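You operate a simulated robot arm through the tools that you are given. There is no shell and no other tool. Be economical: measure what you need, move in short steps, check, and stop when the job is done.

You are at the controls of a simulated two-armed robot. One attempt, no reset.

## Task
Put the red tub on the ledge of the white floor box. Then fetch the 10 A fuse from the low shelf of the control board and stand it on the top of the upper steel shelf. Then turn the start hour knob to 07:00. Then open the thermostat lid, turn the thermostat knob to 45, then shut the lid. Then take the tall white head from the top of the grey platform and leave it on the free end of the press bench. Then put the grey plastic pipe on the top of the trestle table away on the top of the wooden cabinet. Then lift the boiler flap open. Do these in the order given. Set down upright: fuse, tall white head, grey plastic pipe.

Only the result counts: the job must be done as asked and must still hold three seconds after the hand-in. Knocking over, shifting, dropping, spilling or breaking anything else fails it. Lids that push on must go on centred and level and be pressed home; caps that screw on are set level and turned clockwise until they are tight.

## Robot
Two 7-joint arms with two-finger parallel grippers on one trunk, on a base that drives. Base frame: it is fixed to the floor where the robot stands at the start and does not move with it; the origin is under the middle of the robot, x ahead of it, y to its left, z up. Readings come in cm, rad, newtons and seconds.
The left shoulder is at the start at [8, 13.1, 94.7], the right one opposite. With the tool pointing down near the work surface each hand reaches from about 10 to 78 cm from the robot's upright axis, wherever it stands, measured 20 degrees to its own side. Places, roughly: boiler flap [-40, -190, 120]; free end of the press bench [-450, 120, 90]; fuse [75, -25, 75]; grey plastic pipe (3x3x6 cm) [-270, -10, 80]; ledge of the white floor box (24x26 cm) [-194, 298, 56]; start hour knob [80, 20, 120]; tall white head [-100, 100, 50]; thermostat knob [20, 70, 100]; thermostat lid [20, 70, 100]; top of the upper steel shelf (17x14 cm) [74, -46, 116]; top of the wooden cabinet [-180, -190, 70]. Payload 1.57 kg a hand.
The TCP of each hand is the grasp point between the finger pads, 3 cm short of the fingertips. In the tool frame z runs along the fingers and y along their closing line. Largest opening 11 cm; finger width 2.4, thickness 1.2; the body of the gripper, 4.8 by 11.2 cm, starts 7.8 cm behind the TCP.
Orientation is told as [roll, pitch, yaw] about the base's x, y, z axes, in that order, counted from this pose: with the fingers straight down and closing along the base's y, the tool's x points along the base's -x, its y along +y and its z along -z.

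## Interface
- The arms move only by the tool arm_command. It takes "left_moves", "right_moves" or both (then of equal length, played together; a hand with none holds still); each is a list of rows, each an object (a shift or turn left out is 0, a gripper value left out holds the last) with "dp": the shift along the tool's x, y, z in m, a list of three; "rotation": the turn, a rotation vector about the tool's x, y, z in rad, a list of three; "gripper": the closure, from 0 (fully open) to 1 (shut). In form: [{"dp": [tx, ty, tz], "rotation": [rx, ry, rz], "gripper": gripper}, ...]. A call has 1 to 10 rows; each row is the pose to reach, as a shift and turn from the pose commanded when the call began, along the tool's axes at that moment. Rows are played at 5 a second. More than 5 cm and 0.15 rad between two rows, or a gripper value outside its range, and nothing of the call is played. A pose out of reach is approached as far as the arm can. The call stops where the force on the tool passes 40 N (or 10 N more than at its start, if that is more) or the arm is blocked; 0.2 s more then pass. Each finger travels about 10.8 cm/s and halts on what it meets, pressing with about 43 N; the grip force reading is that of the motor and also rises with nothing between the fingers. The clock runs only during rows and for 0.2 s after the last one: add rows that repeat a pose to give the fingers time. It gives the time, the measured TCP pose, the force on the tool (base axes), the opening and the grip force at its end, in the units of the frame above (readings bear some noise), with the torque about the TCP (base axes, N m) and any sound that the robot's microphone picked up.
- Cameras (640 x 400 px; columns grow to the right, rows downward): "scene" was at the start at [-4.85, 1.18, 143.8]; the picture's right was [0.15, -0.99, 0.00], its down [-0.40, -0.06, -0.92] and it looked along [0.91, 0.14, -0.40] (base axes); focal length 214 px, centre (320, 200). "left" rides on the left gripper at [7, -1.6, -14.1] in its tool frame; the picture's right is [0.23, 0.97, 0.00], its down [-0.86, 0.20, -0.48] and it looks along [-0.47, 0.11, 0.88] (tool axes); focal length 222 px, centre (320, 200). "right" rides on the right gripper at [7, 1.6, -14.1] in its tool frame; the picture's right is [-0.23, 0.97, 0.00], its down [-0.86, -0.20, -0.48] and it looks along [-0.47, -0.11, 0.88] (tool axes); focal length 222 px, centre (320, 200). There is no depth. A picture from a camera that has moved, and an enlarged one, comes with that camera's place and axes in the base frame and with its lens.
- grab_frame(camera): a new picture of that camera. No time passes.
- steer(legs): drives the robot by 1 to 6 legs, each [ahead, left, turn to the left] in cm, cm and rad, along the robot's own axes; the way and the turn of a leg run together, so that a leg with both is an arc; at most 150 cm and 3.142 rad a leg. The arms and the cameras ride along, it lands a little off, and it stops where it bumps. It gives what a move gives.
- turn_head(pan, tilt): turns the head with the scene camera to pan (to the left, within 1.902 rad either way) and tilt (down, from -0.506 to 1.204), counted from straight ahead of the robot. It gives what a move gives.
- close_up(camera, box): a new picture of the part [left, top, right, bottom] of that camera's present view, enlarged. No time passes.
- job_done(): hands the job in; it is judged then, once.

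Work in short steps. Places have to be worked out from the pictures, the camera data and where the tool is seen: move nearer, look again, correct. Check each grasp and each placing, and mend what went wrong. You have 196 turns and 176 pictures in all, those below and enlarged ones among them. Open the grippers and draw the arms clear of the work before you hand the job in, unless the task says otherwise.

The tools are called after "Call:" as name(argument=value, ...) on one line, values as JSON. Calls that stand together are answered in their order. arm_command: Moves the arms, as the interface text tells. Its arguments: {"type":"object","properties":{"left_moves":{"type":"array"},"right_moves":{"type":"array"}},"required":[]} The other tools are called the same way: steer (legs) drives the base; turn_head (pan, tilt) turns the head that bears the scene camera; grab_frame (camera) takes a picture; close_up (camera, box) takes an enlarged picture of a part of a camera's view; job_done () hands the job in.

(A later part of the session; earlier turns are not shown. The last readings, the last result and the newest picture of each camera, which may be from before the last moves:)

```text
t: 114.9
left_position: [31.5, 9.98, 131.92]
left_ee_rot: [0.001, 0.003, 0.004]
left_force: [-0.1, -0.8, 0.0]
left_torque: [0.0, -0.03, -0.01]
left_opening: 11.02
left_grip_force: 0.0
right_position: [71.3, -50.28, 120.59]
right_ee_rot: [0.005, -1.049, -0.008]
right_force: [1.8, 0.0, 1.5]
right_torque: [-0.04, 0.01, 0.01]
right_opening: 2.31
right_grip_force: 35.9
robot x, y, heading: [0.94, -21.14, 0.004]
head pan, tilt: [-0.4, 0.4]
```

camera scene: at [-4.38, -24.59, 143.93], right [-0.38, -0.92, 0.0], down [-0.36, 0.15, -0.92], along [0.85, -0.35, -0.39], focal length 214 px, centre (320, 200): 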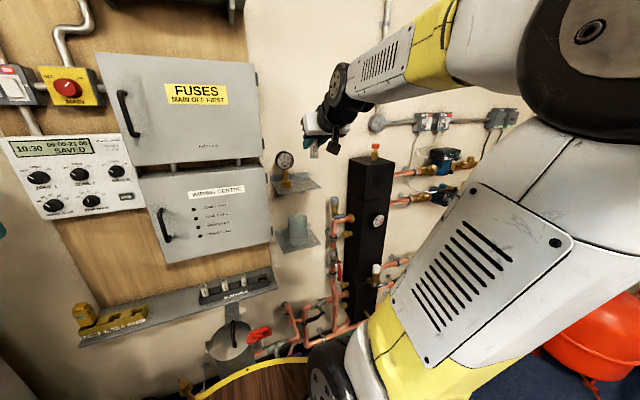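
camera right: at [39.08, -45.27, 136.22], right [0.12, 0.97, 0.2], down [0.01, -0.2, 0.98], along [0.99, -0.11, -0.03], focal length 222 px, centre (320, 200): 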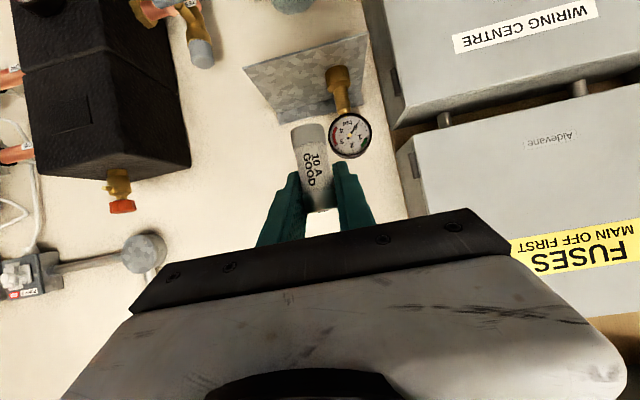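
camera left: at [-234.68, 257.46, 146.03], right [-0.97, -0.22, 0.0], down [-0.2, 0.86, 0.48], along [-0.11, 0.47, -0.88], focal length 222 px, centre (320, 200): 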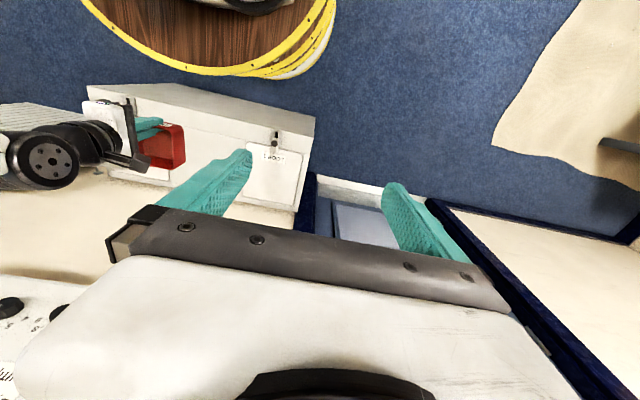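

Light contact. One more millimetre, then open slowly and back out along the tool axis.

Call:
arm_command(right_moves=[{"dp": [0.001, 0, 0.0006]}, {"dp": [0.001, 0, 0.0006], "gripper": 0.76}, {"dp": [0.001, 0, 0.0006], "gripper": 0.7}, {"dp": [0.001, 0, 0.0006], "gripper": 0.64}, {"dp": [0.001, 0, 0.0006], "gripper": 0.64}, {"dp": [0, 0, -0.02]}, {"dp": [0, 0, -0.05]}, {"dp": [0, 0, -0.09]}])

Call:
close_up(camera="scene", box=[250, 130, 370, 205])

Call:
close_up(camera="right", box=[160, 20, 480, 220])

```text
t: 116.7
left_position: [31.63, 10.03, 131.95]
left_ee_rot: [-0.001, 0.002, 0.006]
left_force: [-0.5, -0.9, -0.5]
left_torque: [0.0, 0.03, 0.01]
left_opening: 11.01
left_grip_force: 0.1
right_position: [63.6, -50.23, 124.85]
right_ee_rot: [0.006, -1.049, -0.006]
right_force: [0.2, 0.5, -0.3]
right_torque: [0.01, 0.01, -0.01]
right_opening: 3.99
right_grip_force: 0.0
robot x, y, heading: [0.98, -20.94, 0.006]
head pan, tilt: [-0.4, 0.4]
```

```text
5.33 times, centred on (310, 168) of scene
camera zoom: at [-4.33, -24.61, 143.94], right [-0.38, -0.92, 0.0], down [-0.36, 0.15, -0.92], along [0.85, -0.35, -0.39], focal length 1144 px, centre (373, 373)
```

zoom: 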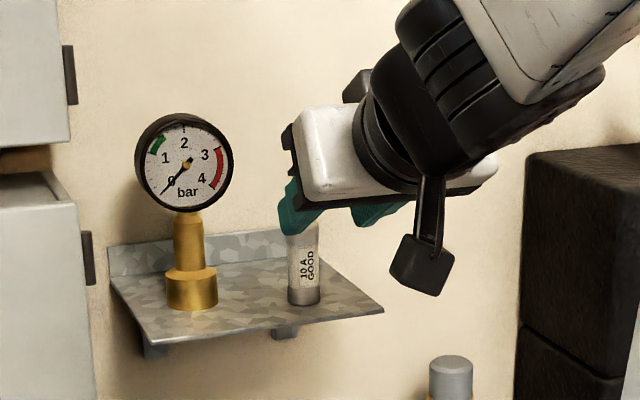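

```text
2.00 times, centred on (320, 120) of right
camera zoom: at [48.05, -48.57, 126.12], right [0.12, 0.97, 0.2], down [0.01, -0.2, 0.98], along [0.99, -0.11, -0.03], focal length 444 px, centre (320, 360)
```

zoom: 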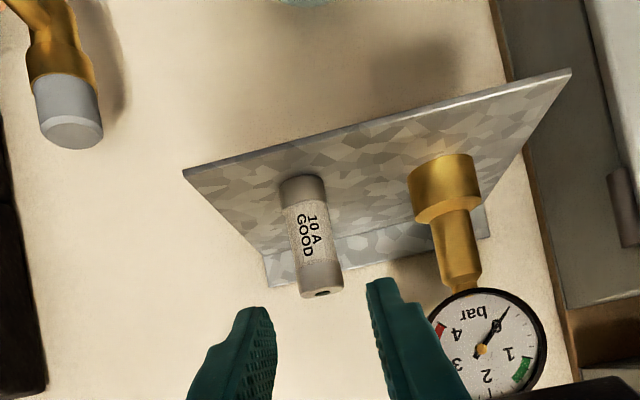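

The fuse stands upright next to the gauge, and the hand is clear. Retract further, drive left, and view the programmer.

Call:
arm_command(right_moves=[{"dp": [0, 0, -0.04]}, {"dp": [0, 0, -0.08]}, {"dp": [0, 0, -0.12]}])

Call:
steer(legs=[[-6, 30, 0]])

Call:
turn_head(pan=0.1, tilt=0.3)

Call:
grab_frame(camera="scene")

```text
t: 117.5
left_position: [31.59, 10.0, 131.9]
left_ee_rot: [-0.002, 0.002, 0.005]
left_force: [1.2, -0.7, 0.3]
left_torque: [0.04, 0.01, 0.01]
left_opening: 10.98
left_grip_force: 0.1
right_position: [53.26, -50.21, 130.78]
right_ee_rot: [0.008, -1.049, -0.008]
right_force: [0.7, 0.4, -0.2]
right_torque: [-0.01, -0.01, 0.02]
right_opening: 3.96
right_grip_force: 0.2
robot x, y, heading: [1.3, -21.24, 0.006]
head pan, tilt: [-0.4, 0.4]
```

```text
t: 119.4
left_position: [26.35, 35.65, 131.96]
left_ee_rot: [-0.022, -0.003, -0.014]
left_force: [-3.3, -25.9, 7.0]
left_torque: [-0.14, 0.16, 0.47]
left_opening: 8.75
left_grip_force: 0.1
right_position: [47.72, -23.39, 130.92]
right_ee_rot: [0.008, -1.051, -0.008]
right_force: [-0.1, 0.6, -0.1]
right_torque: [0.0, 0.02, 0.03]
right_opening: 3.95
right_grip_force: 0.0
robot x, y, heading: [-4.43, 6.04, 0.005]
head pan, tilt: [-0.4, 0.4]
stopped in leg 1: the force on the tool passed its limit at 49 N (the readings are from after the stop); the commanded pose is now the measured one
```

```text
t: 120.3
left_position: [26.5, 35.7, 131.99]
left_ee_rot: [-0.019, -0.005, -0.011]
left_force: [-2.4, -29.2, 4.9]
left_torque: [-0.34, 0.07, 0.4]
left_opening: 8.37
left_grip_force: 0.0
right_position: [47.68, -23.33, 130.86]
right_ee_rot: [0.007, -1.05, -0.008]
right_force: [0.1, 0.4, -0.6]
right_torque: [-0.01, 0.01, 0.04]
right_opening: 3.95
right_grip_force: 0.0
robot x, y, heading: [-4.47, 6.34, 0.009]
head pan, tilt: [0.099, 0.3]
```

```text
107 pictures are left
camera scene: at [-9.18, 6.61, 144.86], right [0.1, -0.99, 0.0], down [-0.29, -0.03, -0.96], along [0.95, 0.1, -0.3], focal length 214 px, centre (320, 200)
```

scene: 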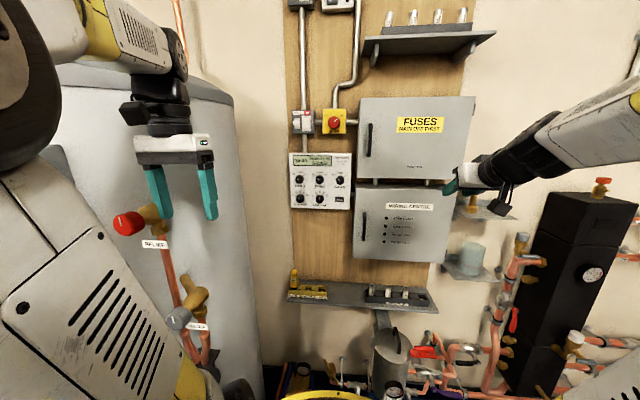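

My left finger bumped against the tank's relief valve fitting. I ease the left hand away to the right at once.

Call:
arm_command(left_moves=[{"dp": [0, -0.02, 0]}, {"dp": [0, -0.05, 0]}, {"dp": [0, -0.08, 0]}, {"dp": [0.03, -0.1, 0]}])

Call:
close_up(camera="scene", box=[80, 180, 240, 280])

Call:
close_up(camera="scene", box=[280, 145, 376, 205])

```text
t: 121.3
left_position: [23.15, 26.08, 132.15]
left_ee_rot: [-0.019, -0.004, -0.01]
left_force: [0.8, 0.0, 0.0]
left_torque: [0.0, 0.02, -0.01]
left_opening: 11.01
left_grip_force: 0.0
right_position: [47.74, -23.22, 130.93]
right_ee_rot: [0.005, -1.049, -0.006]
right_force: [1.6, 0.2, 0.8]
right_torque: [-0.03, 0.02, 0.01]
right_opening: 3.96
right_grip_force: 0.0
robot x, y, heading: [-4.18, 6.1, 0.004]
head pan, tilt: [0.099, 0.3]
```

```text
4.00 times, centred on (160, 230) of scene
camera zoom: at [-9.12, 6.82, 144.86], right [0.11, -0.99, 0.0], down [-0.29, -0.03, -0.96], along [0.95, 0.1, -0.3], focal length 858 px, centre (960, 80)
```

zoom: 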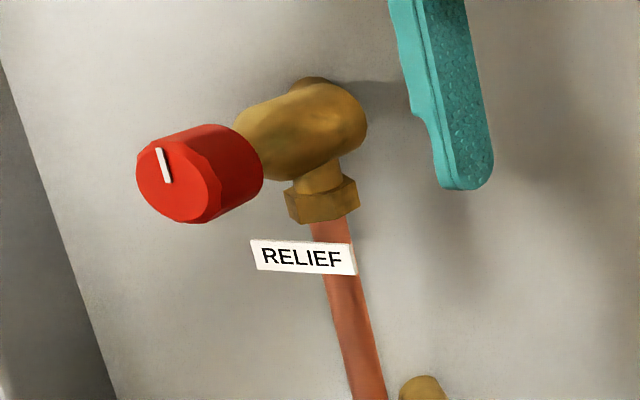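

```text
6.67 times, centred on (328, 175) of scene
camera zoom: at [-9.12, 6.82, 144.86], right [0.11, -0.99, 0.0], down [-0.29, -0.03, -0.96], along [0.95, 0.1, -0.3], focal length 1430 px, centre (267, 367)
```

zoom: 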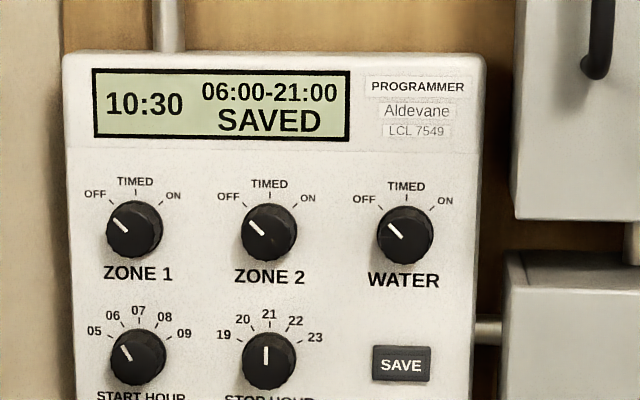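

The relief valve looks intact. The programmer shows start 06:00; the knob must turn ~30° clockwise. I bring the left hand forward while tipping it horizontal.

Call:
arm_command(left_moves=[{"dp": [-0.035, -0.004, 0.012], "rotation": [0, -0.15, 0], "gripper": 0.2}, {"dp": [-0.07, -0.008, 0.024], "rotation": [0, -0.3, 0]}, {"dp": [-0.105, -0.012, 0.036], "rotation": [0, -0.45, 0]}, {"dp": [-0.14, -0.016, 0.048], "rotation": [0, -0.6, 0]}, {"dp": [-0.175, -0.02, 0.06], "rotation": [0, -0.75, 0]}, {"dp": [-0.21, -0.024, 0.072], "rotation": [0, -0.9, 0]}, {"dp": [-0.245, -0.028, 0.084], "rotation": [0, -1.05, 0]}, {"dp": [-0.28, -0.032, 0.096], "rotation": [0, -1.2, 0]}, {"dp": [-0.315, -0.036, 0.108], "rotation": [0, -1.35, 0]}, {"dp": [-0.35, -0.04, 0.12], "rotation": [0, -1.5, 0]}])

Call:
grab_frame(camera="left")

Call:
grab_frame(camera="scene")

```text
t: 123.5
left_position: [58.14, 21.52, 120.34]
left_ee_rot: [-0.247, -1.502, 0.235]
left_force: [-0.7, 0.1, -0.5]
left_torque: [-0.03, 0.02, 0.01]
left_opening: 8.8
left_grip_force: 0.0
right_position: [47.68, -23.26, 130.98]
right_ee_rot: [0.005, -1.05, -0.006]
right_force: [-0.8, -1.4, -0.8]
right_torque: [0.01, -0.01, -0.01]
right_opening: 3.96
right_grip_force: 0.0
robot x, y, heading: [-4.75, 6.09, 0.006]
head pan, tilt: [0.099, 0.3]
```

```text
104 pictures are left
camera left: at [43.59, 19.84, 114.28], right [-0.01, 0.97, -0.24], down [-0.42, 0.22, 0.88], along [0.91, 0.11, 0.41], focal length 222 px, centre (320, 200)
```

left: 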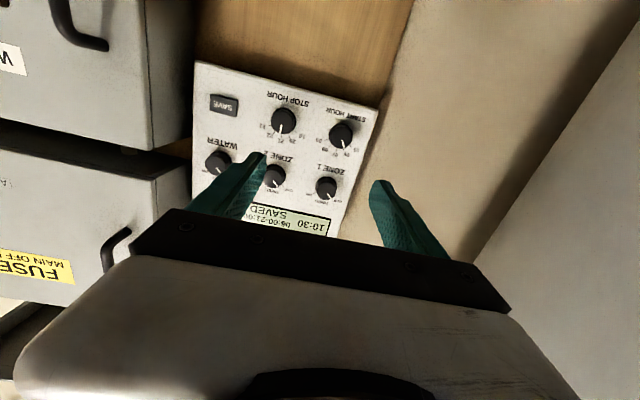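

```text
103 pictures are left
camera scene: at [-9.24, 6.78, 144.86], right [0.11, -0.99, 0.0], down [-0.29, -0.03, -0.96], along [0.95, 0.1, -0.3], focal length 214 px, centre (320, 200)
```

scene: 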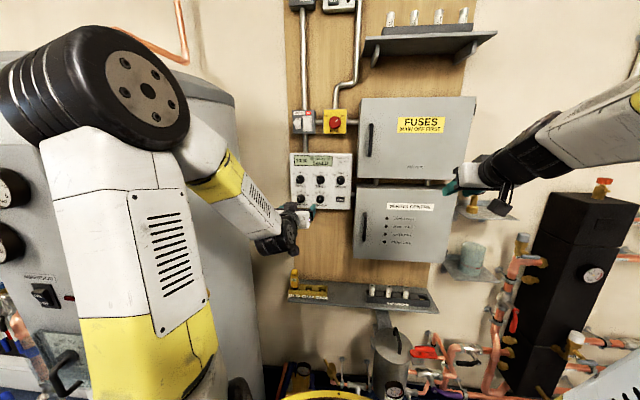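

The knob face is at ≈[76, 24.1, 118.4], panel at x≈78.8. I align and approach to x=70.

Call:
arm_command(left_moves=[{"dp": [0.003, 0.008, 0.03], "rotation": [0, -0.035, 0], "gripper": 0.4}, {"dp": [0.006, 0.016, 0.06], "rotation": [0, -0.07, 0]}, {"dp": [0.009, 0.026, 0.09], "rotation": [0, -0.07, 0]}, {"dp": [0.011, 0.026, 0.119], "rotation": [0, -0.07, 0]}])

Call:
grab_frame(camera="left")

Call:
close_up(camera="scene", box=[260, 140, 380, 215])

```text
t: 124.5
left_position: [70.13, 24.16, 118.33]
left_ee_rot: [-1.771, -1.554, 1.762]
left_force: [-0.4, 0.4, 1.2]
left_torque: [-0.01, 0.01, -0.01]
left_opening: 6.63
left_grip_force: 0.0
right_position: [47.8, -23.18, 130.89]
right_ee_rot: [0.005, -1.05, -0.006]
right_force: [0.5, 0.3, 0.4]
right_torque: [0.01, -0.02, -0.01]
right_opening: 3.93
right_grip_force: 0.0
robot x, y, heading: [-4.35, 5.78, 0.005]
head pan, tilt: [0.099, 0.3]
```

```text
102 pictures are left
camera left: at [56.08, 22.4, 111.3], right [0.01, 0.97, -0.24], down [-0.48, 0.22, 0.85], along [0.88, 0.11, 0.47], focal length 222 px, centre (320, 200)
```

left: 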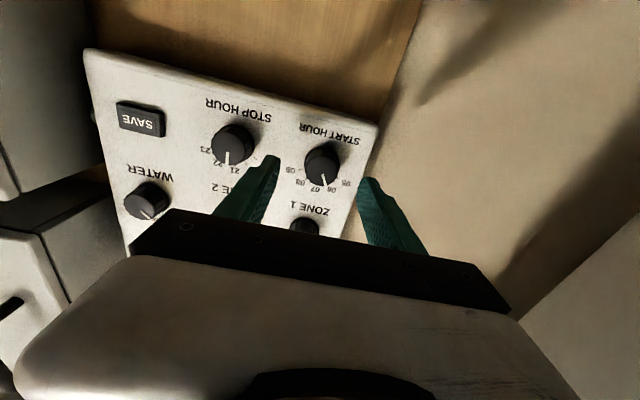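

```text
5.33 times, centred on (320, 178) of scene
camera zoom: at [-9.19, 6.81, 144.86], right [0.11, -0.99, 0.0], down [-0.29, -0.03, -0.96], along [0.95, 0.1, -0.3], focal length 1144 px, centre (320, 320)
```

zoom: 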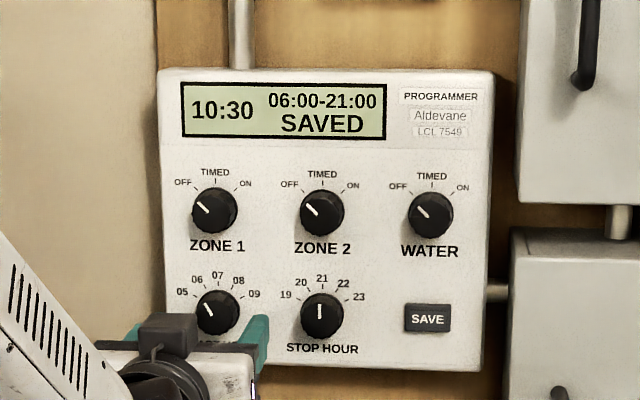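

Aligned. Advance 4.9 cm so the fingers straddle the knob, then close.

Call:
arm_command(left_moves=[{"dp": [0, 0, 0.025]}, {"dp": [0, 0, 0.049]}, {"dp": [0, 0, 0.049], "gripper": 1}, {"dp": [0, 0, 0.049]}, {"dp": [0, 0, 0.049]}, {"dp": [0, 0, 0.049]}])

Call:
close_up(camera="left", box=[200, 80, 440, 230])

```text
t: 125.1
left_position: [73.89, 24.11, 118.49]
left_ee_rot: [-1.854, -1.557, 1.847]
left_force: [-24.6, -0.9, 7.0]
left_torque: [0.22, 0.07, 0.92]
left_opening: 6.52
left_grip_force: 0.1
right_position: [47.76, -23.19, 130.81]
right_ee_rot: [0.008, -1.049, -0.006]
right_force: [-0.2, -0.4, 0.1]
right_torque: [0.05, 0.02, 0.02]
right_opening: 3.93
right_grip_force: 0.2
robot x, y, heading: [-4.37, 5.92, 0.012]
head pan, tilt: [0.099, 0.3]
stopped in row 2 (left hand): the force on the tool passed its limit at 75 N (the readings are from after the stop); the commanded pose is now the measured one
```

```text
2.67 times, centred on (320, 155) of left
camera zoom: at [59.84, 22.36, 111.31], right [0.01, 0.97, -0.24], down [-0.48, 0.22, 0.85], along [0.88, 0.11, 0.47], focal length 592 px, centre (320, 320)
```

zoom: 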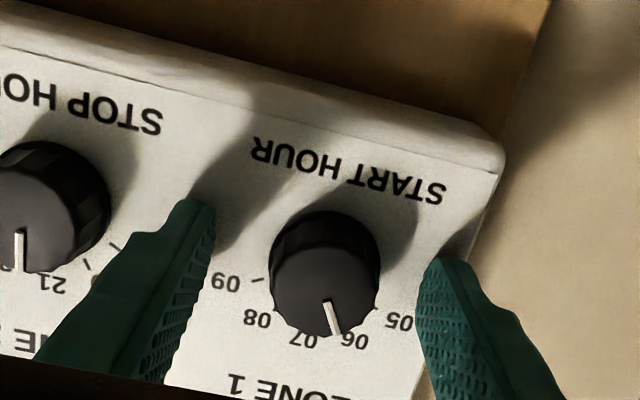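

The fingertips touched the panel (face at x≈77). Back off 4 mm and close on the knob.

Call:
arm_command(left_moves=[{"dp": [0, 0.001, -0.005]}, {"dp": [0, 0.001, -0.005], "gripper": 0.6}, {"dp": [0, 0.001, -0.005], "gripper": 1}, {"dp": [0, 0.001, -0.005]}, {"dp": [0, 0.001, -0.005]}])

Call:
close_up(camera="left", box=[200, 80, 440, 230])

```text
t: 126.3
left_position: [73.59, 24.3, 118.1]
left_ee_rot: [-1.582, -1.554, 1.571]
left_force: [6.4, 1.9, -3.4]
left_torque: [0.0, 0.07, 0.07]
left_opening: 3.39
left_grip_force: 41.7
right_position: [47.9, -23.19, 130.83]
right_ee_rot: [0.007, -1.049, -0.006]
right_force: [0.6, 0.6, -0.8]
right_torque: [0.01, 0.03, -0.02]
right_opening: 3.95
right_grip_force: 0.0
robot x, y, heading: [-4.5, 5.94, 0.007]
head pan, tilt: [0.099, 0.3]
```

```text
2.67 times, centred on (320, 155) of left
camera zoom: at [59.55, 22.52, 111.1], right [0.01, 0.97, -0.24], down [-0.48, 0.22, 0.85], along [0.88, 0.11, 0.46], focal length 592 px, centre (320, 320)
```

zoom: 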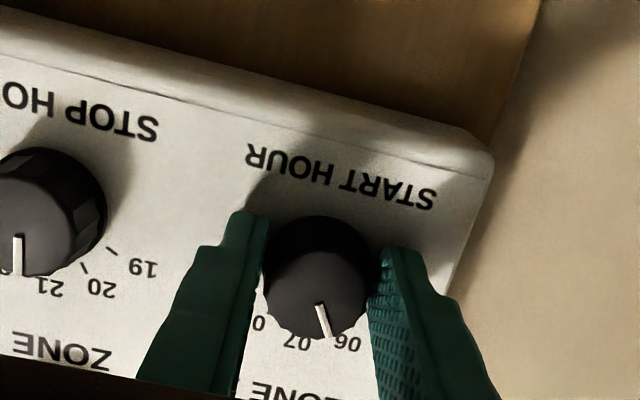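

Gripped. Turn 0.52 rad clockwise (positive about tool z).

Call:
arm_command(left_moves=[{"rotation": [0, 0, 0.13]}, {"rotation": [0, 0, 0.26]}, {"rotation": [0, 0, 0.39]}, {"rotation": [0, 0, 0.52]}, {"rotation": [0, 0, 0.52]}])

Call:
close_up(camera="scene", box=[260, 140, 380, 215])

Call:
close_up(camera="left", box=[200, 80, 440, 230])

```text
t: 127.5
left_position: [73.7, 24.36, 118.21]
left_ee_rot: [1.574, -1.066, -1.579]
left_force: [-1.7, 11.7, -0.7]
left_torque: [-0.03, 0.77, 1.01]
left_opening: 3.39
left_grip_force: 41.6
right_position: [47.83, -23.09, 130.71]
right_ee_rot: [0.003, -1.049, -0.005]
right_force: [0.4, 0.4, -0.6]
right_torque: [0.01, 0.02, 0.01]
right_opening: 3.99
right_grip_force: 0.0
robot x, y, heading: [-4.28, 5.78, 0.007]
head pan, tilt: [0.099, 0.3]
```

```text
5.33 times, centred on (320, 178) of scene
camera zoom: at [-9.17, 6.88, 144.86], right [0.11, -0.99, 0.0], down [-0.29, -0.03, -0.96], along [0.95, 0.1, -0.3], focal length 1144 px, centre (320, 320)
```

zoom: 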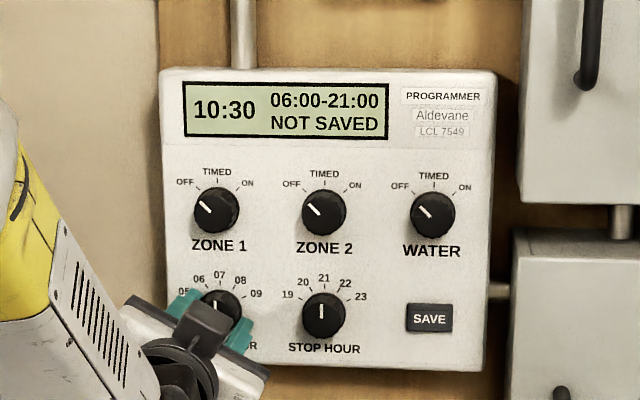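

```text
2.67 times, centred on (320, 155) of left
camera zoom: at [59.57, 26.34, 111.19], right [0.01, 0.96, 0.27], down [-0.48, -0.24, 0.84], along [0.88, -0.13, 0.46], focal length 592 px, centre (320, 320)
```

zoom: 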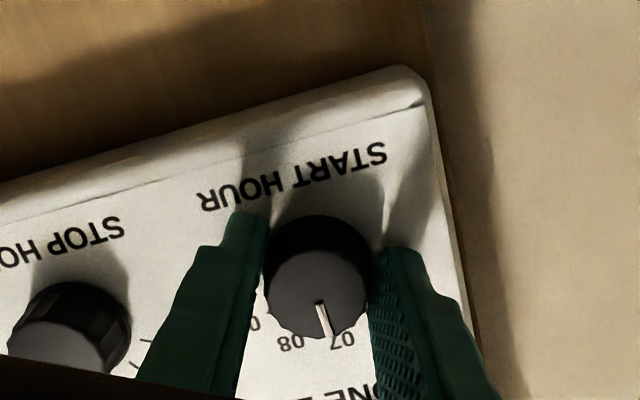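

The display says NOT SAVED; pointer looks at 07. Release, back off and check.

Call:
arm_command(left_moves=[{"gripper": 0.6}, {"gripper": 0.5}, {"dp": [0, 0, -0.03]}, {"dp": [0, 0, -0.07]}, {"dp": [0, 0, -0.11]}])

Call:
close_up(camera="scene", box=[280, 145, 376, 205])

Call:
grab_frame(camera="left")

```text
t: 128.7
left_position: [62.54, 24.19, 118.21]
left_ee_rot: [1.573, -1.07, -1.582]
left_force: [0.5, 0.1, -0.5]
left_torque: [0.0, -0.04, 0.04]
left_opening: 5.49
left_grip_force: 0.0
right_position: [47.91, -23.23, 130.74]
right_ee_rot: [0.008, -1.049, -0.004]
right_force: [0.0, 0.0, 0.1]
right_torque: [-0.03, 0.02, -0.02]
right_opening: 3.97
right_grip_force: 0.1
robot x, y, heading: [-4.44, 6.24, 0.008]
head pan, tilt: [0.099, 0.3]
```

```text
6.67 times, centred on (328, 175) of scene
camera zoom: at [-9.12, 6.8, 144.86], right [0.11, -0.99, 0.0], down [-0.29, -0.03, -0.96], along [0.95, 0.1, -0.3], focal length 1430 px, centre (267, 367)
```

zoom: 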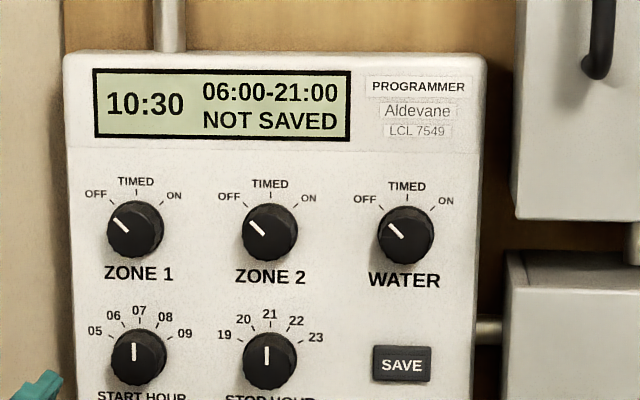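

```text
95 pictures are left
camera left: at [48.51, 26.26, 111.23], right [0.01, 0.96, 0.27], down [-0.48, -0.23, 0.84], along [0.88, -0.14, 0.46], focal length 222 px, centre (320, 200)
```

left: 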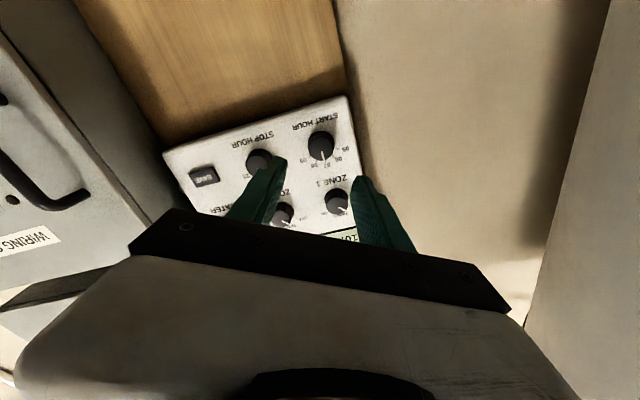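

The start knob points to 07. Since the programmer says NOT SAVED, I'll press SAVE with closed fingers (button at ≈[77, 7.4, 118]). First move in front of it.

Call:
arm_command(left_moves=[{"dp": [-0.016, -0.03, 0.01], "rotation": [0, 0, -0.1], "gripper": 1}, {"dp": [-0.032, -0.06, 0.02], "rotation": [0, 0, -0.2]}, {"dp": [-0.048, -0.09, 0.03], "rotation": [0, 0, -0.3]}, {"dp": [-0.064, -0.12, 0.04], "rotation": [0, 0, -0.4]}, {"dp": [-0.08, -0.148, 0.055], "rotation": [0, 0, -0.5]}])

Call:
grab_frame(camera="left")

Call:
close_up(camera="scene", box=[280, 145, 376, 205])

```text
t: 129.9
left_position: [67.78, 7.29, 118.01]
left_ee_rot: [2.416, -1.569, -2.421]
left_force: [-0.6, 0.0, 0.4]
left_torque: [0.02, 0.01, -0.03]
left_opening: 0.01
left_grip_force: 21.7
right_position: [47.76, -23.21, 130.94]
right_ee_rot: [0.005, -1.049, -0.005]
right_force: [-0.6, 0.4, 0.6]
right_torque: [0.0, 0.01, 0.0]
right_opening: 3.98
right_grip_force: 0.1
robot x, y, heading: [-4.68, 5.97, 0.007]
head pan, tilt: [0.099, 0.3]
```

```text
94 pictures are left
camera left: at [53.76, 5.73, 110.87], right [0.01, 0.97, -0.23], down [-0.48, 0.2, 0.85], along [0.88, 0.1, 0.47], focal length 222 px, centre (320, 200)
```

left: 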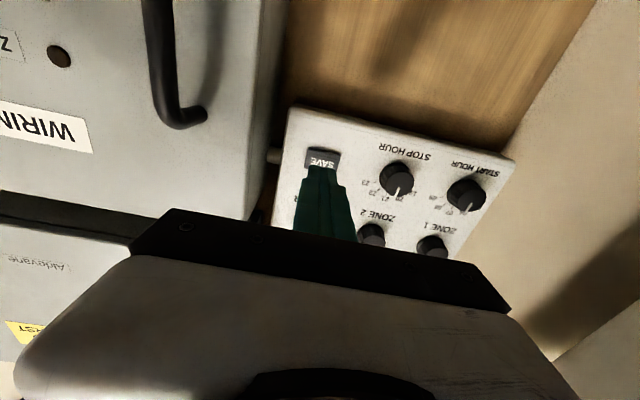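

```text
6.67 times, centred on (328, 175) of scene
camera zoom: at [-9.19, 6.83, 144.86], right [0.11, -0.99, 0.0], down [-0.29, -0.03, -0.96], along [0.95, 0.1, -0.3], focal length 1430 px, centre (267, 367)
```

zoom: 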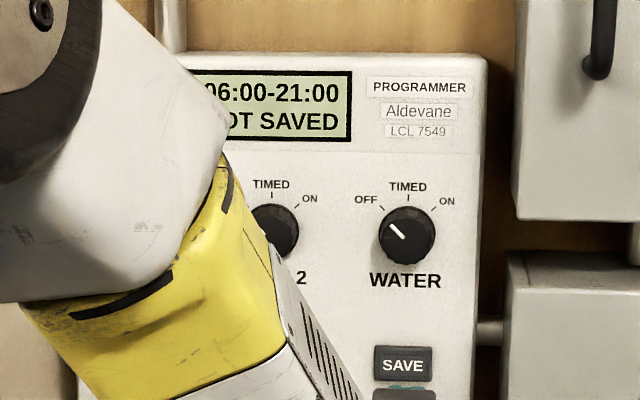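

Tip is aligned with SAVE. Press forward.

Call:
arm_command(left_moves=[{"dp": [0, 0.001, 0.025]}, {"dp": [0, 0.001, 0.045]}, {"dp": [0, 0.001, 0.052]}, {"dp": [0, 0.001, 0.058]}, {"dp": [0, 0.001, 0.063]}, {"dp": [0, 0.001, 0.067]}])

Call:
close_up(camera="scene", box=[280, 145, 376, 205])

```text
t: 131.2
left_position: [73.95, 7.22, 118.13]
left_ee_rot: [1.776, -1.566, -1.785]
left_force: [-27.2, 3.6, 5.6]
left_torque: [0.0, -0.16, 0.17]
left_opening: 0.02
left_grip_force: 21.2
right_position: [47.62, -23.16, 130.94]
right_ee_rot: [0.006, -1.049, -0.007]
right_force: [-0.1, -0.2, 0.5]
right_torque: [0.01, 0.0, 0.01]
right_opening: 3.95
right_grip_force: 0.1
robot x, y, heading: [-4.78, 6.08, 0.01]
head pan, tilt: [0.099, 0.3]
heard: click
stopped in row 6 (left hand): the force on the tool passed its limit at 50 N (the readings are from after the stop); the commanded pose is now the measured one
```

```text
6.67 times, centred on (328, 175) of scene
camera zoom: at [-9.41, 6.83, 144.86], right [0.11, -0.99, 0.0], down [-0.29, -0.03, -0.96], along [0.95, 0.1, -0.29], focal length 1430 px, centre (267, 367)
```

zoom: 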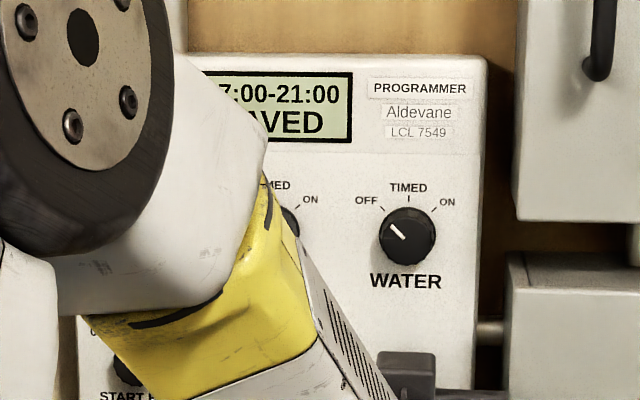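

Display shows 07:00-21:00 SAVED. Retract the left hand, drive back and left toward the thermostat panel on the tank.

Call:
arm_command(left_moves=[{"dp": [0, 0, -0.04]}, {"dp": [0, 0, -0.08]}, {"dp": [0, 0.01, -0.12]}, {"dp": [0, 0.03, -0.16]}, {"dp": [0, 0.05, -0.2]}, {"dp": [0, 0.07, -0.24]}, {"dp": [0, 0.09, -0.28]}])

Call:
steer(legs=[[-44, 0, 0]])

Call:
turn_head(pan=0.8, tilt=0.35)

Call:
grab_frame(camera="scene")

```text
t: 132.8
left_position: [52.86, 14.82, 122.11]
left_ee_rot: [0.999, -1.565, -1.011]
left_force: [-1.8, 0.0, -0.2]
left_torque: [-0.02, -0.04, 0.04]
left_opening: 0.0
left_grip_force: 21.4
left hand out of reach, approached as far as the arm can: row 6, 7
right_position: [47.85, -23.3, 130.86]
right_ee_rot: [0.007, -1.048, -0.006]
right_force: [0.7, -0.2, -0.6]
right_torque: [0.01, 0.03, 0.04]
right_opening: 3.96
right_grip_force: 0.1
robot x, y, heading: [-4.78, 6.21, 0.007]
head pan, tilt: [0.099, 0.3]
```

```text
t: 135.5
left_position: [8.51, 14.76, 122.08]
left_ee_rot: [1.052, -1.566, -1.054]
left_force: [-0.5, -0.4, -0.1]
left_torque: [0.01, -0.02, 0.01]
left_opening: 0.03
left_grip_force: 20.6
right_position: [3.77, -23.24, 130.92]
right_ee_rot: [0.006, -1.049, 0.004]
right_force: [-0.3, 0.2, 0.4]
right_torque: [0.02, -0.01, 0.0]
right_opening: 3.98
right_grip_force: 0.0
robot x, y, heading: [-48.9, 5.26, 0.019]
head pan, tilt: [0.099, 0.3]
```

```text
t: 136.6
left_position: [8.61, 14.9, 122.15]
left_ee_rot: [1.059, -1.565, -1.062]
left_force: [0.9, 0.5, 0.0]
left_torque: [-0.02, -0.02, 0.03]
left_opening: 0.01
left_grip_force: 21.1
right_position: [3.79, -23.15, 130.86]
right_ee_rot: [0.009, -1.049, 0.006]
right_force: [0.0, -0.5, 0.4]
right_torque: [0.0, 0.03, 0.01]
right_opening: 3.95
right_grip_force: 0.2
robot x, y, heading: [-48.86, 5.68, 0.017]
head pan, tilt: [0.799, 0.351]
```

```text
91 pictures are left
camera scene: at [-56.36, 11.92, 144.39], right [0.73, -0.69, 0.0], down [-0.24, -0.25, -0.94], along [0.64, 0.68, -0.34], focal length 214 px, centre (320, 200)
```

scene: 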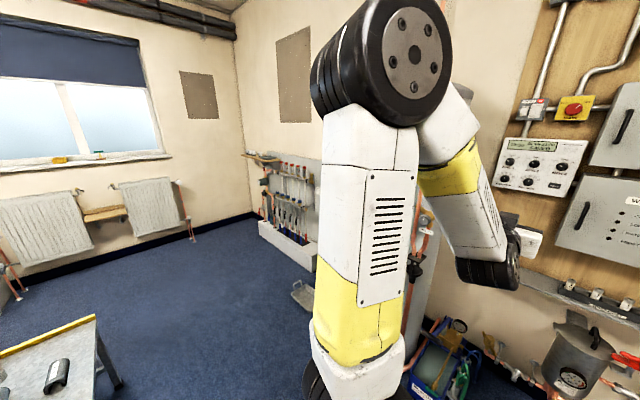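

I tip the left hand to ~55° and draw it in so the sideways drive stays clear of the relief valve.

Call:
arm_command(left_moves=[{"dp": [0.02, 0, -0.02], "rotation": [0, 0.15, 0]}, {"dp": [0.04, 0, -0.05], "rotation": [0, 0.3, 0]}, {"dp": [0.06, 0, -0.08], "rotation": [0, 0.45, 0]}, {"dp": [0.07, 0, -0.11], "rotation": [0, 0.6, 0]}])

Call:
steer(legs=[[5, 30, 0]])

Call:
turn_head(pan=0.9, tilt=0.5)

Call:
grab_frame(camera="scene")

```text
t: 137.6
left_position: [-1.64, 14.52, 116.06]
left_ee_rot: [0.008, -0.965, -0.007]
left_force: [0.0, -0.1, -0.4]
left_torque: [0.03, -0.02, -0.03]
left_opening: 0.0
left_grip_force: 21.4
left hand out of reach, approached as far as the arm can: row 1, 2, 3, 4
right_position: [3.72, -23.16, 130.77]
right_ee_rot: [0.007, -1.048, 0.002]
right_force: [1.2, -0.4, 0.0]
right_torque: [0.0, 0.01, -0.01]
right_opening: 3.96
right_grip_force: 0.0
robot x, y, heading: [-48.8, 5.59, 0.017]
head pan, tilt: [0.799, 0.351]
```

```text
t: 139.7
left_position: [2.82, 45.05, 116.02]
left_ee_rot: [0.008, -0.966, -0.006]
left_force: [-0.3, 0.2, -0.1]
left_torque: [0.01, -0.01, 0.01]
left_opening: 0.0
left_grip_force: 21.5
right_position: [8.37, 7.23, 130.77]
right_ee_rot: [0.006, -1.05, 0.006]
right_force: [-0.4, -0.1, 0.2]
right_torque: [0.02, 0.02, 0.02]
right_opening: 3.96
right_grip_force: 0.0
robot x, y, heading: [-44.3, 35.79, 0.02]
head pan, tilt: [0.799, 0.351]
```

```text
t: 140.4
left_position: [2.9, 45.12, 115.98]
left_ee_rot: [0.008, -0.966, -0.006]
left_force: [-0.5, 0.5, 0.3]
left_torque: [-0.05, 0.02, 0.01]
left_opening: 0.01
left_grip_force: 21.1
right_position: [8.41, 7.29, 130.76]
right_ee_rot: [0.007, -1.048, 0.007]
right_force: [-0.1, -0.2, -0.3]
right_torque: [-0.01, 0.01, 0.01]
right_opening: 3.95
right_grip_force: 0.0
robot x, y, heading: [-44.38, 35.78, 0.018]
head pan, tilt: [0.901, 0.499]
```

```text
90 pictures are left
camera scene: at [-52.74, 42.69, 143.03], right [0.8, -0.61, 0.0], down [-0.29, -0.38, -0.88], along [0.53, 0.7, -0.48], focal length 214 px, centre (320, 200)
```

scene: 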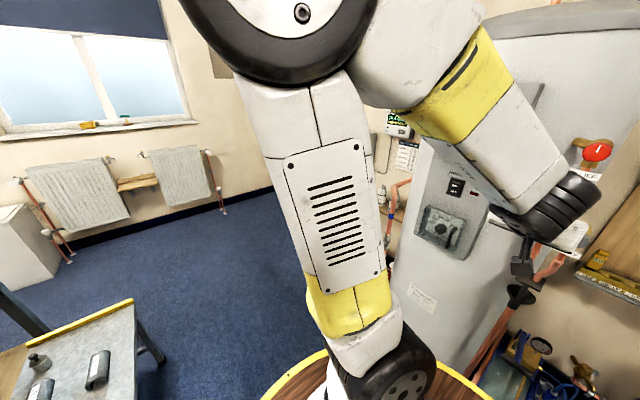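

The thermostat lid is visible at (440, 230). Zoom in.

Call:
close_up(camera="scene", box=[390, 140, 518, 280])

Call:
grab_frame(camera="left")

```text
2.86 times, centred on (454, 210) of scene
camera zoom: at [-52.74, 42.69, 143.03], right [0.8, -0.61, 0.0], down [-0.29, -0.38, -0.88], along [0.53, 0.7, -0.48], focal length 613 px, centre (-63, 171)
```

zoom: 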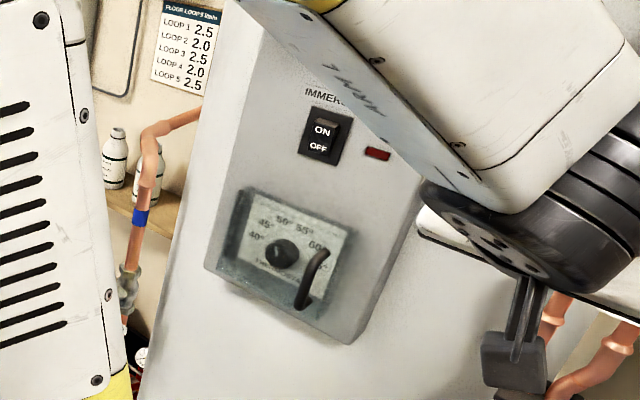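

```text
88 pictures are left
camera left: at [-12.67, 43.25, 118.25], right [-0.13, 0.97, -0.18], down [0.09, 0.2, 0.98], along [0.99, 0.11, -0.12], focal length 222 px, centre (320, 200)
```

left: 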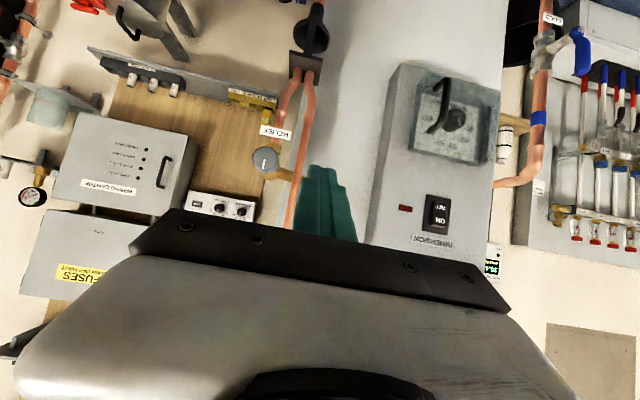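

Triangulating: knob ≈[21.3, 66.9, 95.6], lid spans y≈60–73, z≈88.5–102.5, vertical handle bar at ≈[16.3, 61.2, 97.4]; hinge likely on the left (y≈73). I bring the left hand horizontal in front of the handle.

Call:
arm_command(left_moves=[{"dp": [0.024, 0.027, 0.02], "rotation": [0, -0.1, 0], "gripper": 0.6}, {"dp": [0.047, 0.054, 0.041], "rotation": [0, -0.2, 0]}, {"dp": [0.07, 0.08, 0.061], "rotation": [0, -0.3, 0]}, {"dp": [0.094, 0.107, 0.082], "rotation": [0, -0.4, 0]}, {"dp": [0.118, 0.134, 0.102], "rotation": [0, -0.5, 0]}, {"dp": [0.141, 0.161, 0.123], "rotation": [0, -0.6, 0]}])

Call:
grab_frame(camera="left")

Call:
grab_frame(camera="scene")

```text
t: 141.5
left_position: [15.19, 60.21, 105.19]
left_ee_rot: [0.053, -1.42, -0.05]
left_force: [0.8, -2.0, 1.0]
left_torque: [0.05, -0.06, -0.04]
left_opening: 4.39
left_grip_force: 0.2
left hand out of reach, approached as far as the arm can: row 1, 2, 3, 4, 5
right_position: [8.32, 7.28, 130.83]
right_ee_rot: [0.008, -1.046, 0.005]
right_force: [-0.1, -0.1, 0.2]
right_torque: [0.0, 0.02, -0.01]
right_opening: 3.95
right_grip_force: 0.1
robot x, y, heading: [-44.41, 35.81, 0.018]
head pan, tilt: [0.901, 0.499]
stopped in row 5 (left hand): the force on the tool passed its limit at 108 N (the readings are from after the stop); the commanded pose is now the measured one
```

```text
87 pictures are left
camera left: at [0.31, 58.45, 100.36], right [-0.04, 0.98, -0.22], down [-0.34, 0.19, 0.92], along [0.94, 0.11, 0.33], focal length 222 px, centre (320, 200)
```

left: 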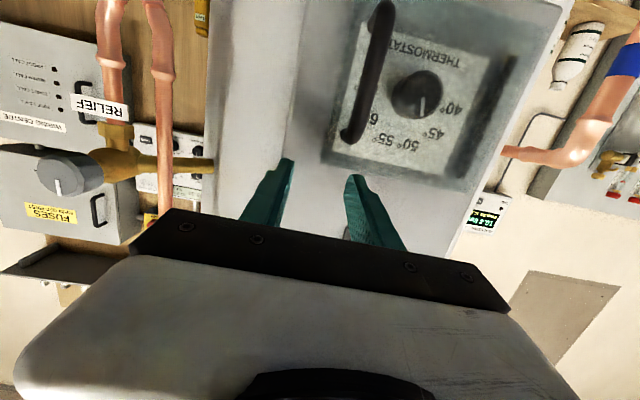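

```text
86 pictures are left
camera scene: at [-52.75, 42.68, 143.02], right [0.8, -0.61, 0.0], down [-0.29, -0.38, -0.88], along [0.53, 0.7, -0.48], focal length 214 px, centre (320, 200)
```

scene: 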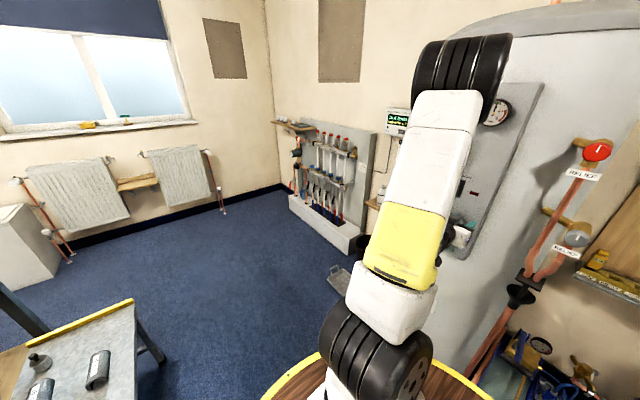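

The tool touched something at x≈18 because the arm can't fold that far back. I'll drive the base back 10 cm, which pulls the hand off and gives room.

Call:
steer(legs=[[-10, 0, -0.018]])

Call:
arm_command(left_moves=[{"dp": [0.02, 0.003, 0], "rotation": [0, -0.075, 0]}, {"dp": [0.04, 0.006, 0], "rotation": [0, -0.15, 0]}, {"dp": [0.06, 0.008, 0], "rotation": [0, -0.15, 0]}, {"dp": [0.075, 0.008, 0], "rotation": [0, -0.15, 0]}])

Call:
grab_frame(camera="left")

```text
t: 142.6
left_position: [5.65, 59.07, 105.08]
left_ee_rot: [0.056, -1.42, -0.069]
left_force: [0.5, 0.9, 0.0]
left_torque: [0.0, 0.01, 0.02]
left_opening: 4.4
left_grip_force: 0.2
right_position: [-2.18, 6.27, 130.81]
right_ee_rot: [0.007, -1.048, -0.01]
right_force: [0.7, -1.1, 0.0]
right_torque: [-0.01, 0.03, -0.01]
right_opening: 3.96
right_grip_force: 0.1
robot x, y, heading: [-54.2, 35.96, 0.0]
head pan, tilt: [0.901, 0.499]
```

```text
t: 143.6
left_position: [4.41, 59.98, 97.76]
left_ee_rot: [1.566, -1.562, -1.582]
left_force: [-0.8, -0.3, 0.4]
left_torque: [0.02, -0.02, -0.02]
left_opening: 4.39
left_grip_force: 0.1
right_position: [-2.22, 6.33, 130.79]
right_ee_rot: [0.007, -1.05, -0.01]
right_force: [0.2, -1.1, 0.2]
right_torque: [-0.01, -0.02, 0.05]
right_opening: 3.99
right_grip_force: 0.0
robot x, y, heading: [-54.38, 35.73, 0.002]
head pan, tilt: [0.901, 0.499]
```

```text
85 pictures are left
camera left: at [-9.67, 58.5, 90.65], right [0.01, 0.98, -0.22], down [-0.48, 0.2, 0.86], along [0.88, 0.09, 0.47], focal length 222 px, centre (320, 200)
```

left: 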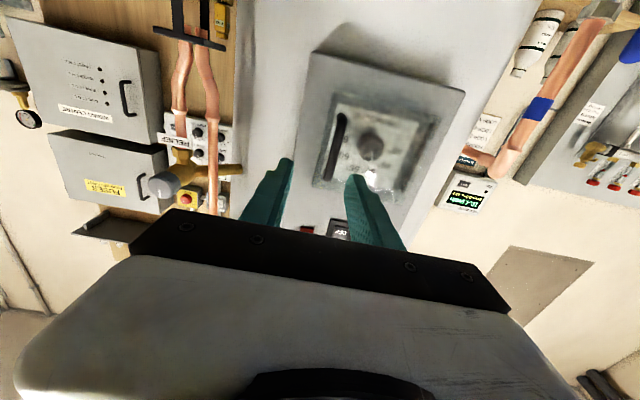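

Handle bar: x≈16.3, y≈61.7, z≈93.8–100.8. Advance to TCP x=14.3 so the tips straddle the bar.

Call:
arm_command(left_moves=[{"dp": [0.002, 0.008, 0.03]}, {"dp": [0.004, 0.017, 0.06]}, {"dp": [0.004, 0.017, 0.085]}, {"dp": [0.004, 0.017, 0.1]}])

Call:
close_up(camera="left", box=[200, 30, 520, 230])

Call:
grab_frame(camera="scene")

```text
t: 144.6
left_position: [14.58, 61.72, 97.35]
left_ee_rot: [1.307, -1.562, -1.322]
left_force: [-11.0, -0.5, 1.9]
left_torque: [0.08, -0.17, 0.31]
left_opening: 4.29
left_grip_force: 0.1
right_position: [-2.08, 6.36, 130.88]
right_ee_rot: [0.007, -1.05, -0.01]
right_force: [0.6, -0.2, -0.5]
right_torque: [0.0, -0.03, -0.03]
right_opening: 3.94
right_grip_force: 0.1
robot x, y, heading: [-54.29, 35.78, 0.001]
head pan, tilt: [0.901, 0.499]
```

```text
2.00 times, centred on (360, 130) of left
camera zoom: at [0.4, 60.24, 90.45], right [0.01, 0.98, -0.22], down [-0.47, 0.2, 0.86], along [0.88, 0.09, 0.46], focal length 444 px, centre (240, 340)
```

zoom: 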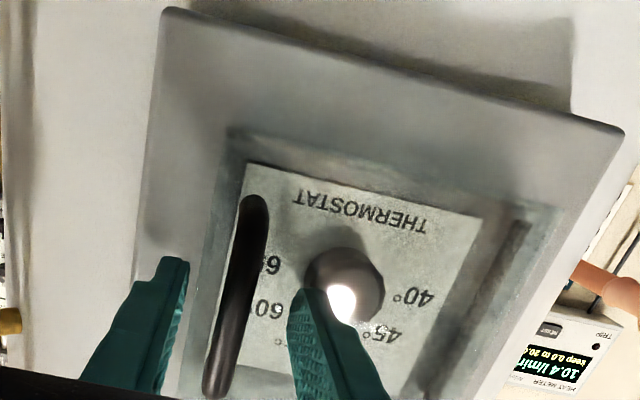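

```text
83 pictures are left
camera scene: at [-62.71, 42.72, 143.02], right [0.79, -0.62, 0.0], down [-0.3, -0.38, -0.88], along [0.54, 0.69, -0.48], focal length 214 px, centre (320, 200)
```

scene: 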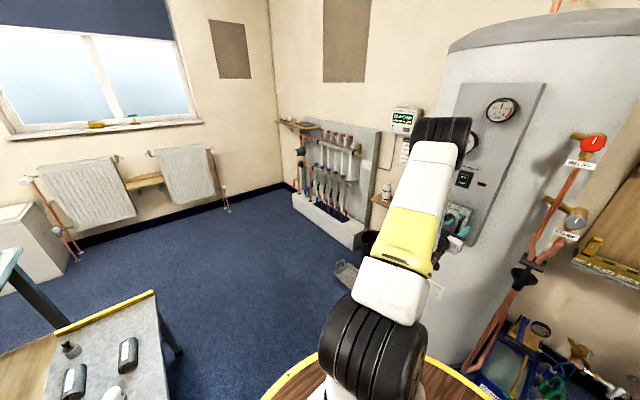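

The bar is between the fingers, tips lightly touching the glass lid. Back 4 mm and close.

Call:
arm_command(left_moves=[{"dp": [0, 0, -0.004]}, {"dp": [0, 0, -0.004], "gripper": 1}, {"dp": [0, 0, -0.004]}, {"dp": [0, 0, -0.004]}, {"dp": [0, 0, -0.004]}])

Call:
close_up(camera="left", box=[200, 30, 520, 230])

```text
t: 145.8
left_position: [14.1, 61.55, 97.55]
left_ee_rot: [1.411, -1.562, -1.427]
left_force: [-1.6, -7.4, -0.3]
left_torque: [-0.35, -0.28, -0.04]
left_opening: 1.05
left_grip_force: 27.9
right_position: [-2.06, 6.26, 130.77]
right_ee_rot: [0.008, -1.05, -0.01]
right_force: [0.5, 0.7, -0.5]
right_torque: [0.0, 0.04, 0.01]
right_opening: 3.97
right_grip_force: 0.1
robot x, y, heading: [-53.93, 35.57, -0.0]
head pan, tilt: [0.901, 0.499]
```

```text
2.00 times, centred on (360, 130) of left
camera zoom: at [0.07, 60.09, 90.44], right [0.01, 0.98, -0.22], down [-0.47, 0.2, 0.86], along [0.88, 0.09, 0.47], focal length 444 px, centre (240, 340)
```

zoom: 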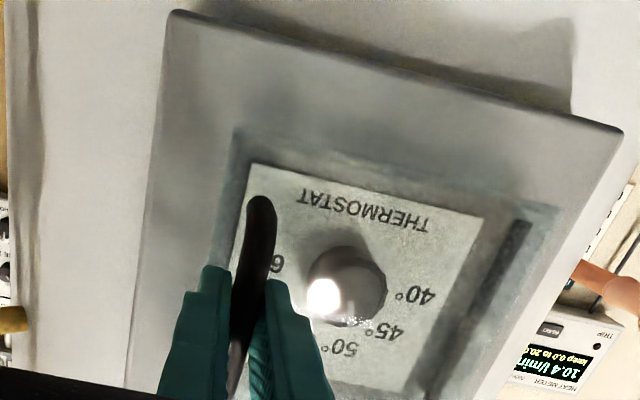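

The bar is gripped (1.05 cm). Hinge is on the left (dark strip at y≈72.5). Pull along the hinge arc, turning the tool along, to ~0.5 rad.

Call:
arm_command(left_moves=[{"dp": [0, 0.0037, -0.0108], "rotation": [0.1, 0, 0]}, {"dp": [0, 0.0086, -0.0213], "rotation": [0.2, 0, 0]}, {"dp": [0, 0.0144, -0.0311], "rotation": [0.3, 0, 0]}, {"dp": [0, 0.0212, -0.0402], "rotation": [0.4, 0, 0]}, {"dp": [0, 0.0289, -0.0488], "rotation": [0.5, 0, 0]}])

Call:
grab_frame(camera="left")

Call:
close_up(camera="scene", box=[410, 150, 530, 265])

```text
t: 147.0
left_position: [9.88, 65.03, 97.49]
left_ee_rot: [1.131, -1.559, -1.596]
left_force: [6.4, 5.4, -3.2]
left_torque: [-0.03, 0.83, 0.11]
left_opening: 1.08
left_grip_force: 28.1
right_position: [-2.07, 6.56, 130.86]
right_ee_rot: [0.007, -1.048, -0.009]
right_force: [0.8, 0.5, -0.5]
right_torque: [-0.03, 0.0, -0.04]
right_opening: 3.97
right_grip_force: 0.1
robot x, y, heading: [-53.82, 35.81, -0.001]
head pan, tilt: [0.901, 0.499]
stopped in row 5 (left hand): the force on the tool passed its limit at 44 N (the readings are from after the stop); the commanded pose is now the measured one
```

```text
81 pictures are left
camera left: at [-3.47, 69.91, 90.5], right [0.44, 0.87, -0.22], down [-0.34, 0.38, 0.86], along [0.83, -0.3, 0.46], focal length 222 px, centre (320, 200)
```

left: 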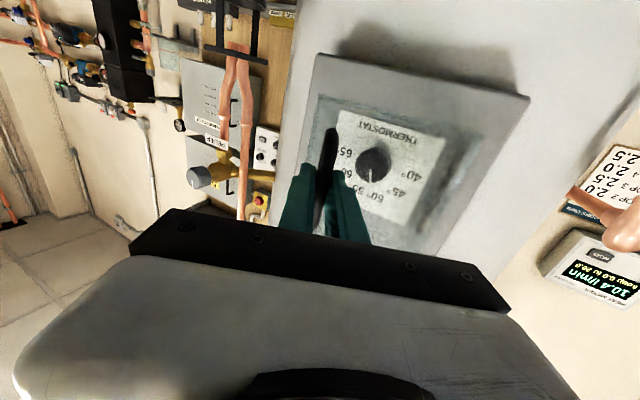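

```text
3.48 times, centred on (470, 208) of scene
camera zoom: at [-62.55, 42.8, 143.02], right [0.79, -0.62, 0.0], down [-0.3, -0.38, -0.88], along [0.54, 0.69, -0.48], focal length 746 px, centre (-202, 174)
```

zoom: 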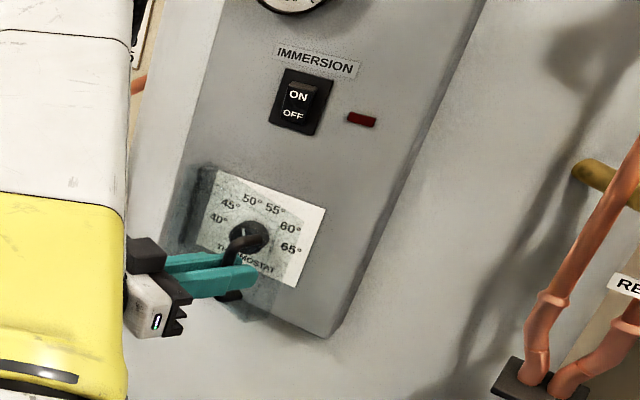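

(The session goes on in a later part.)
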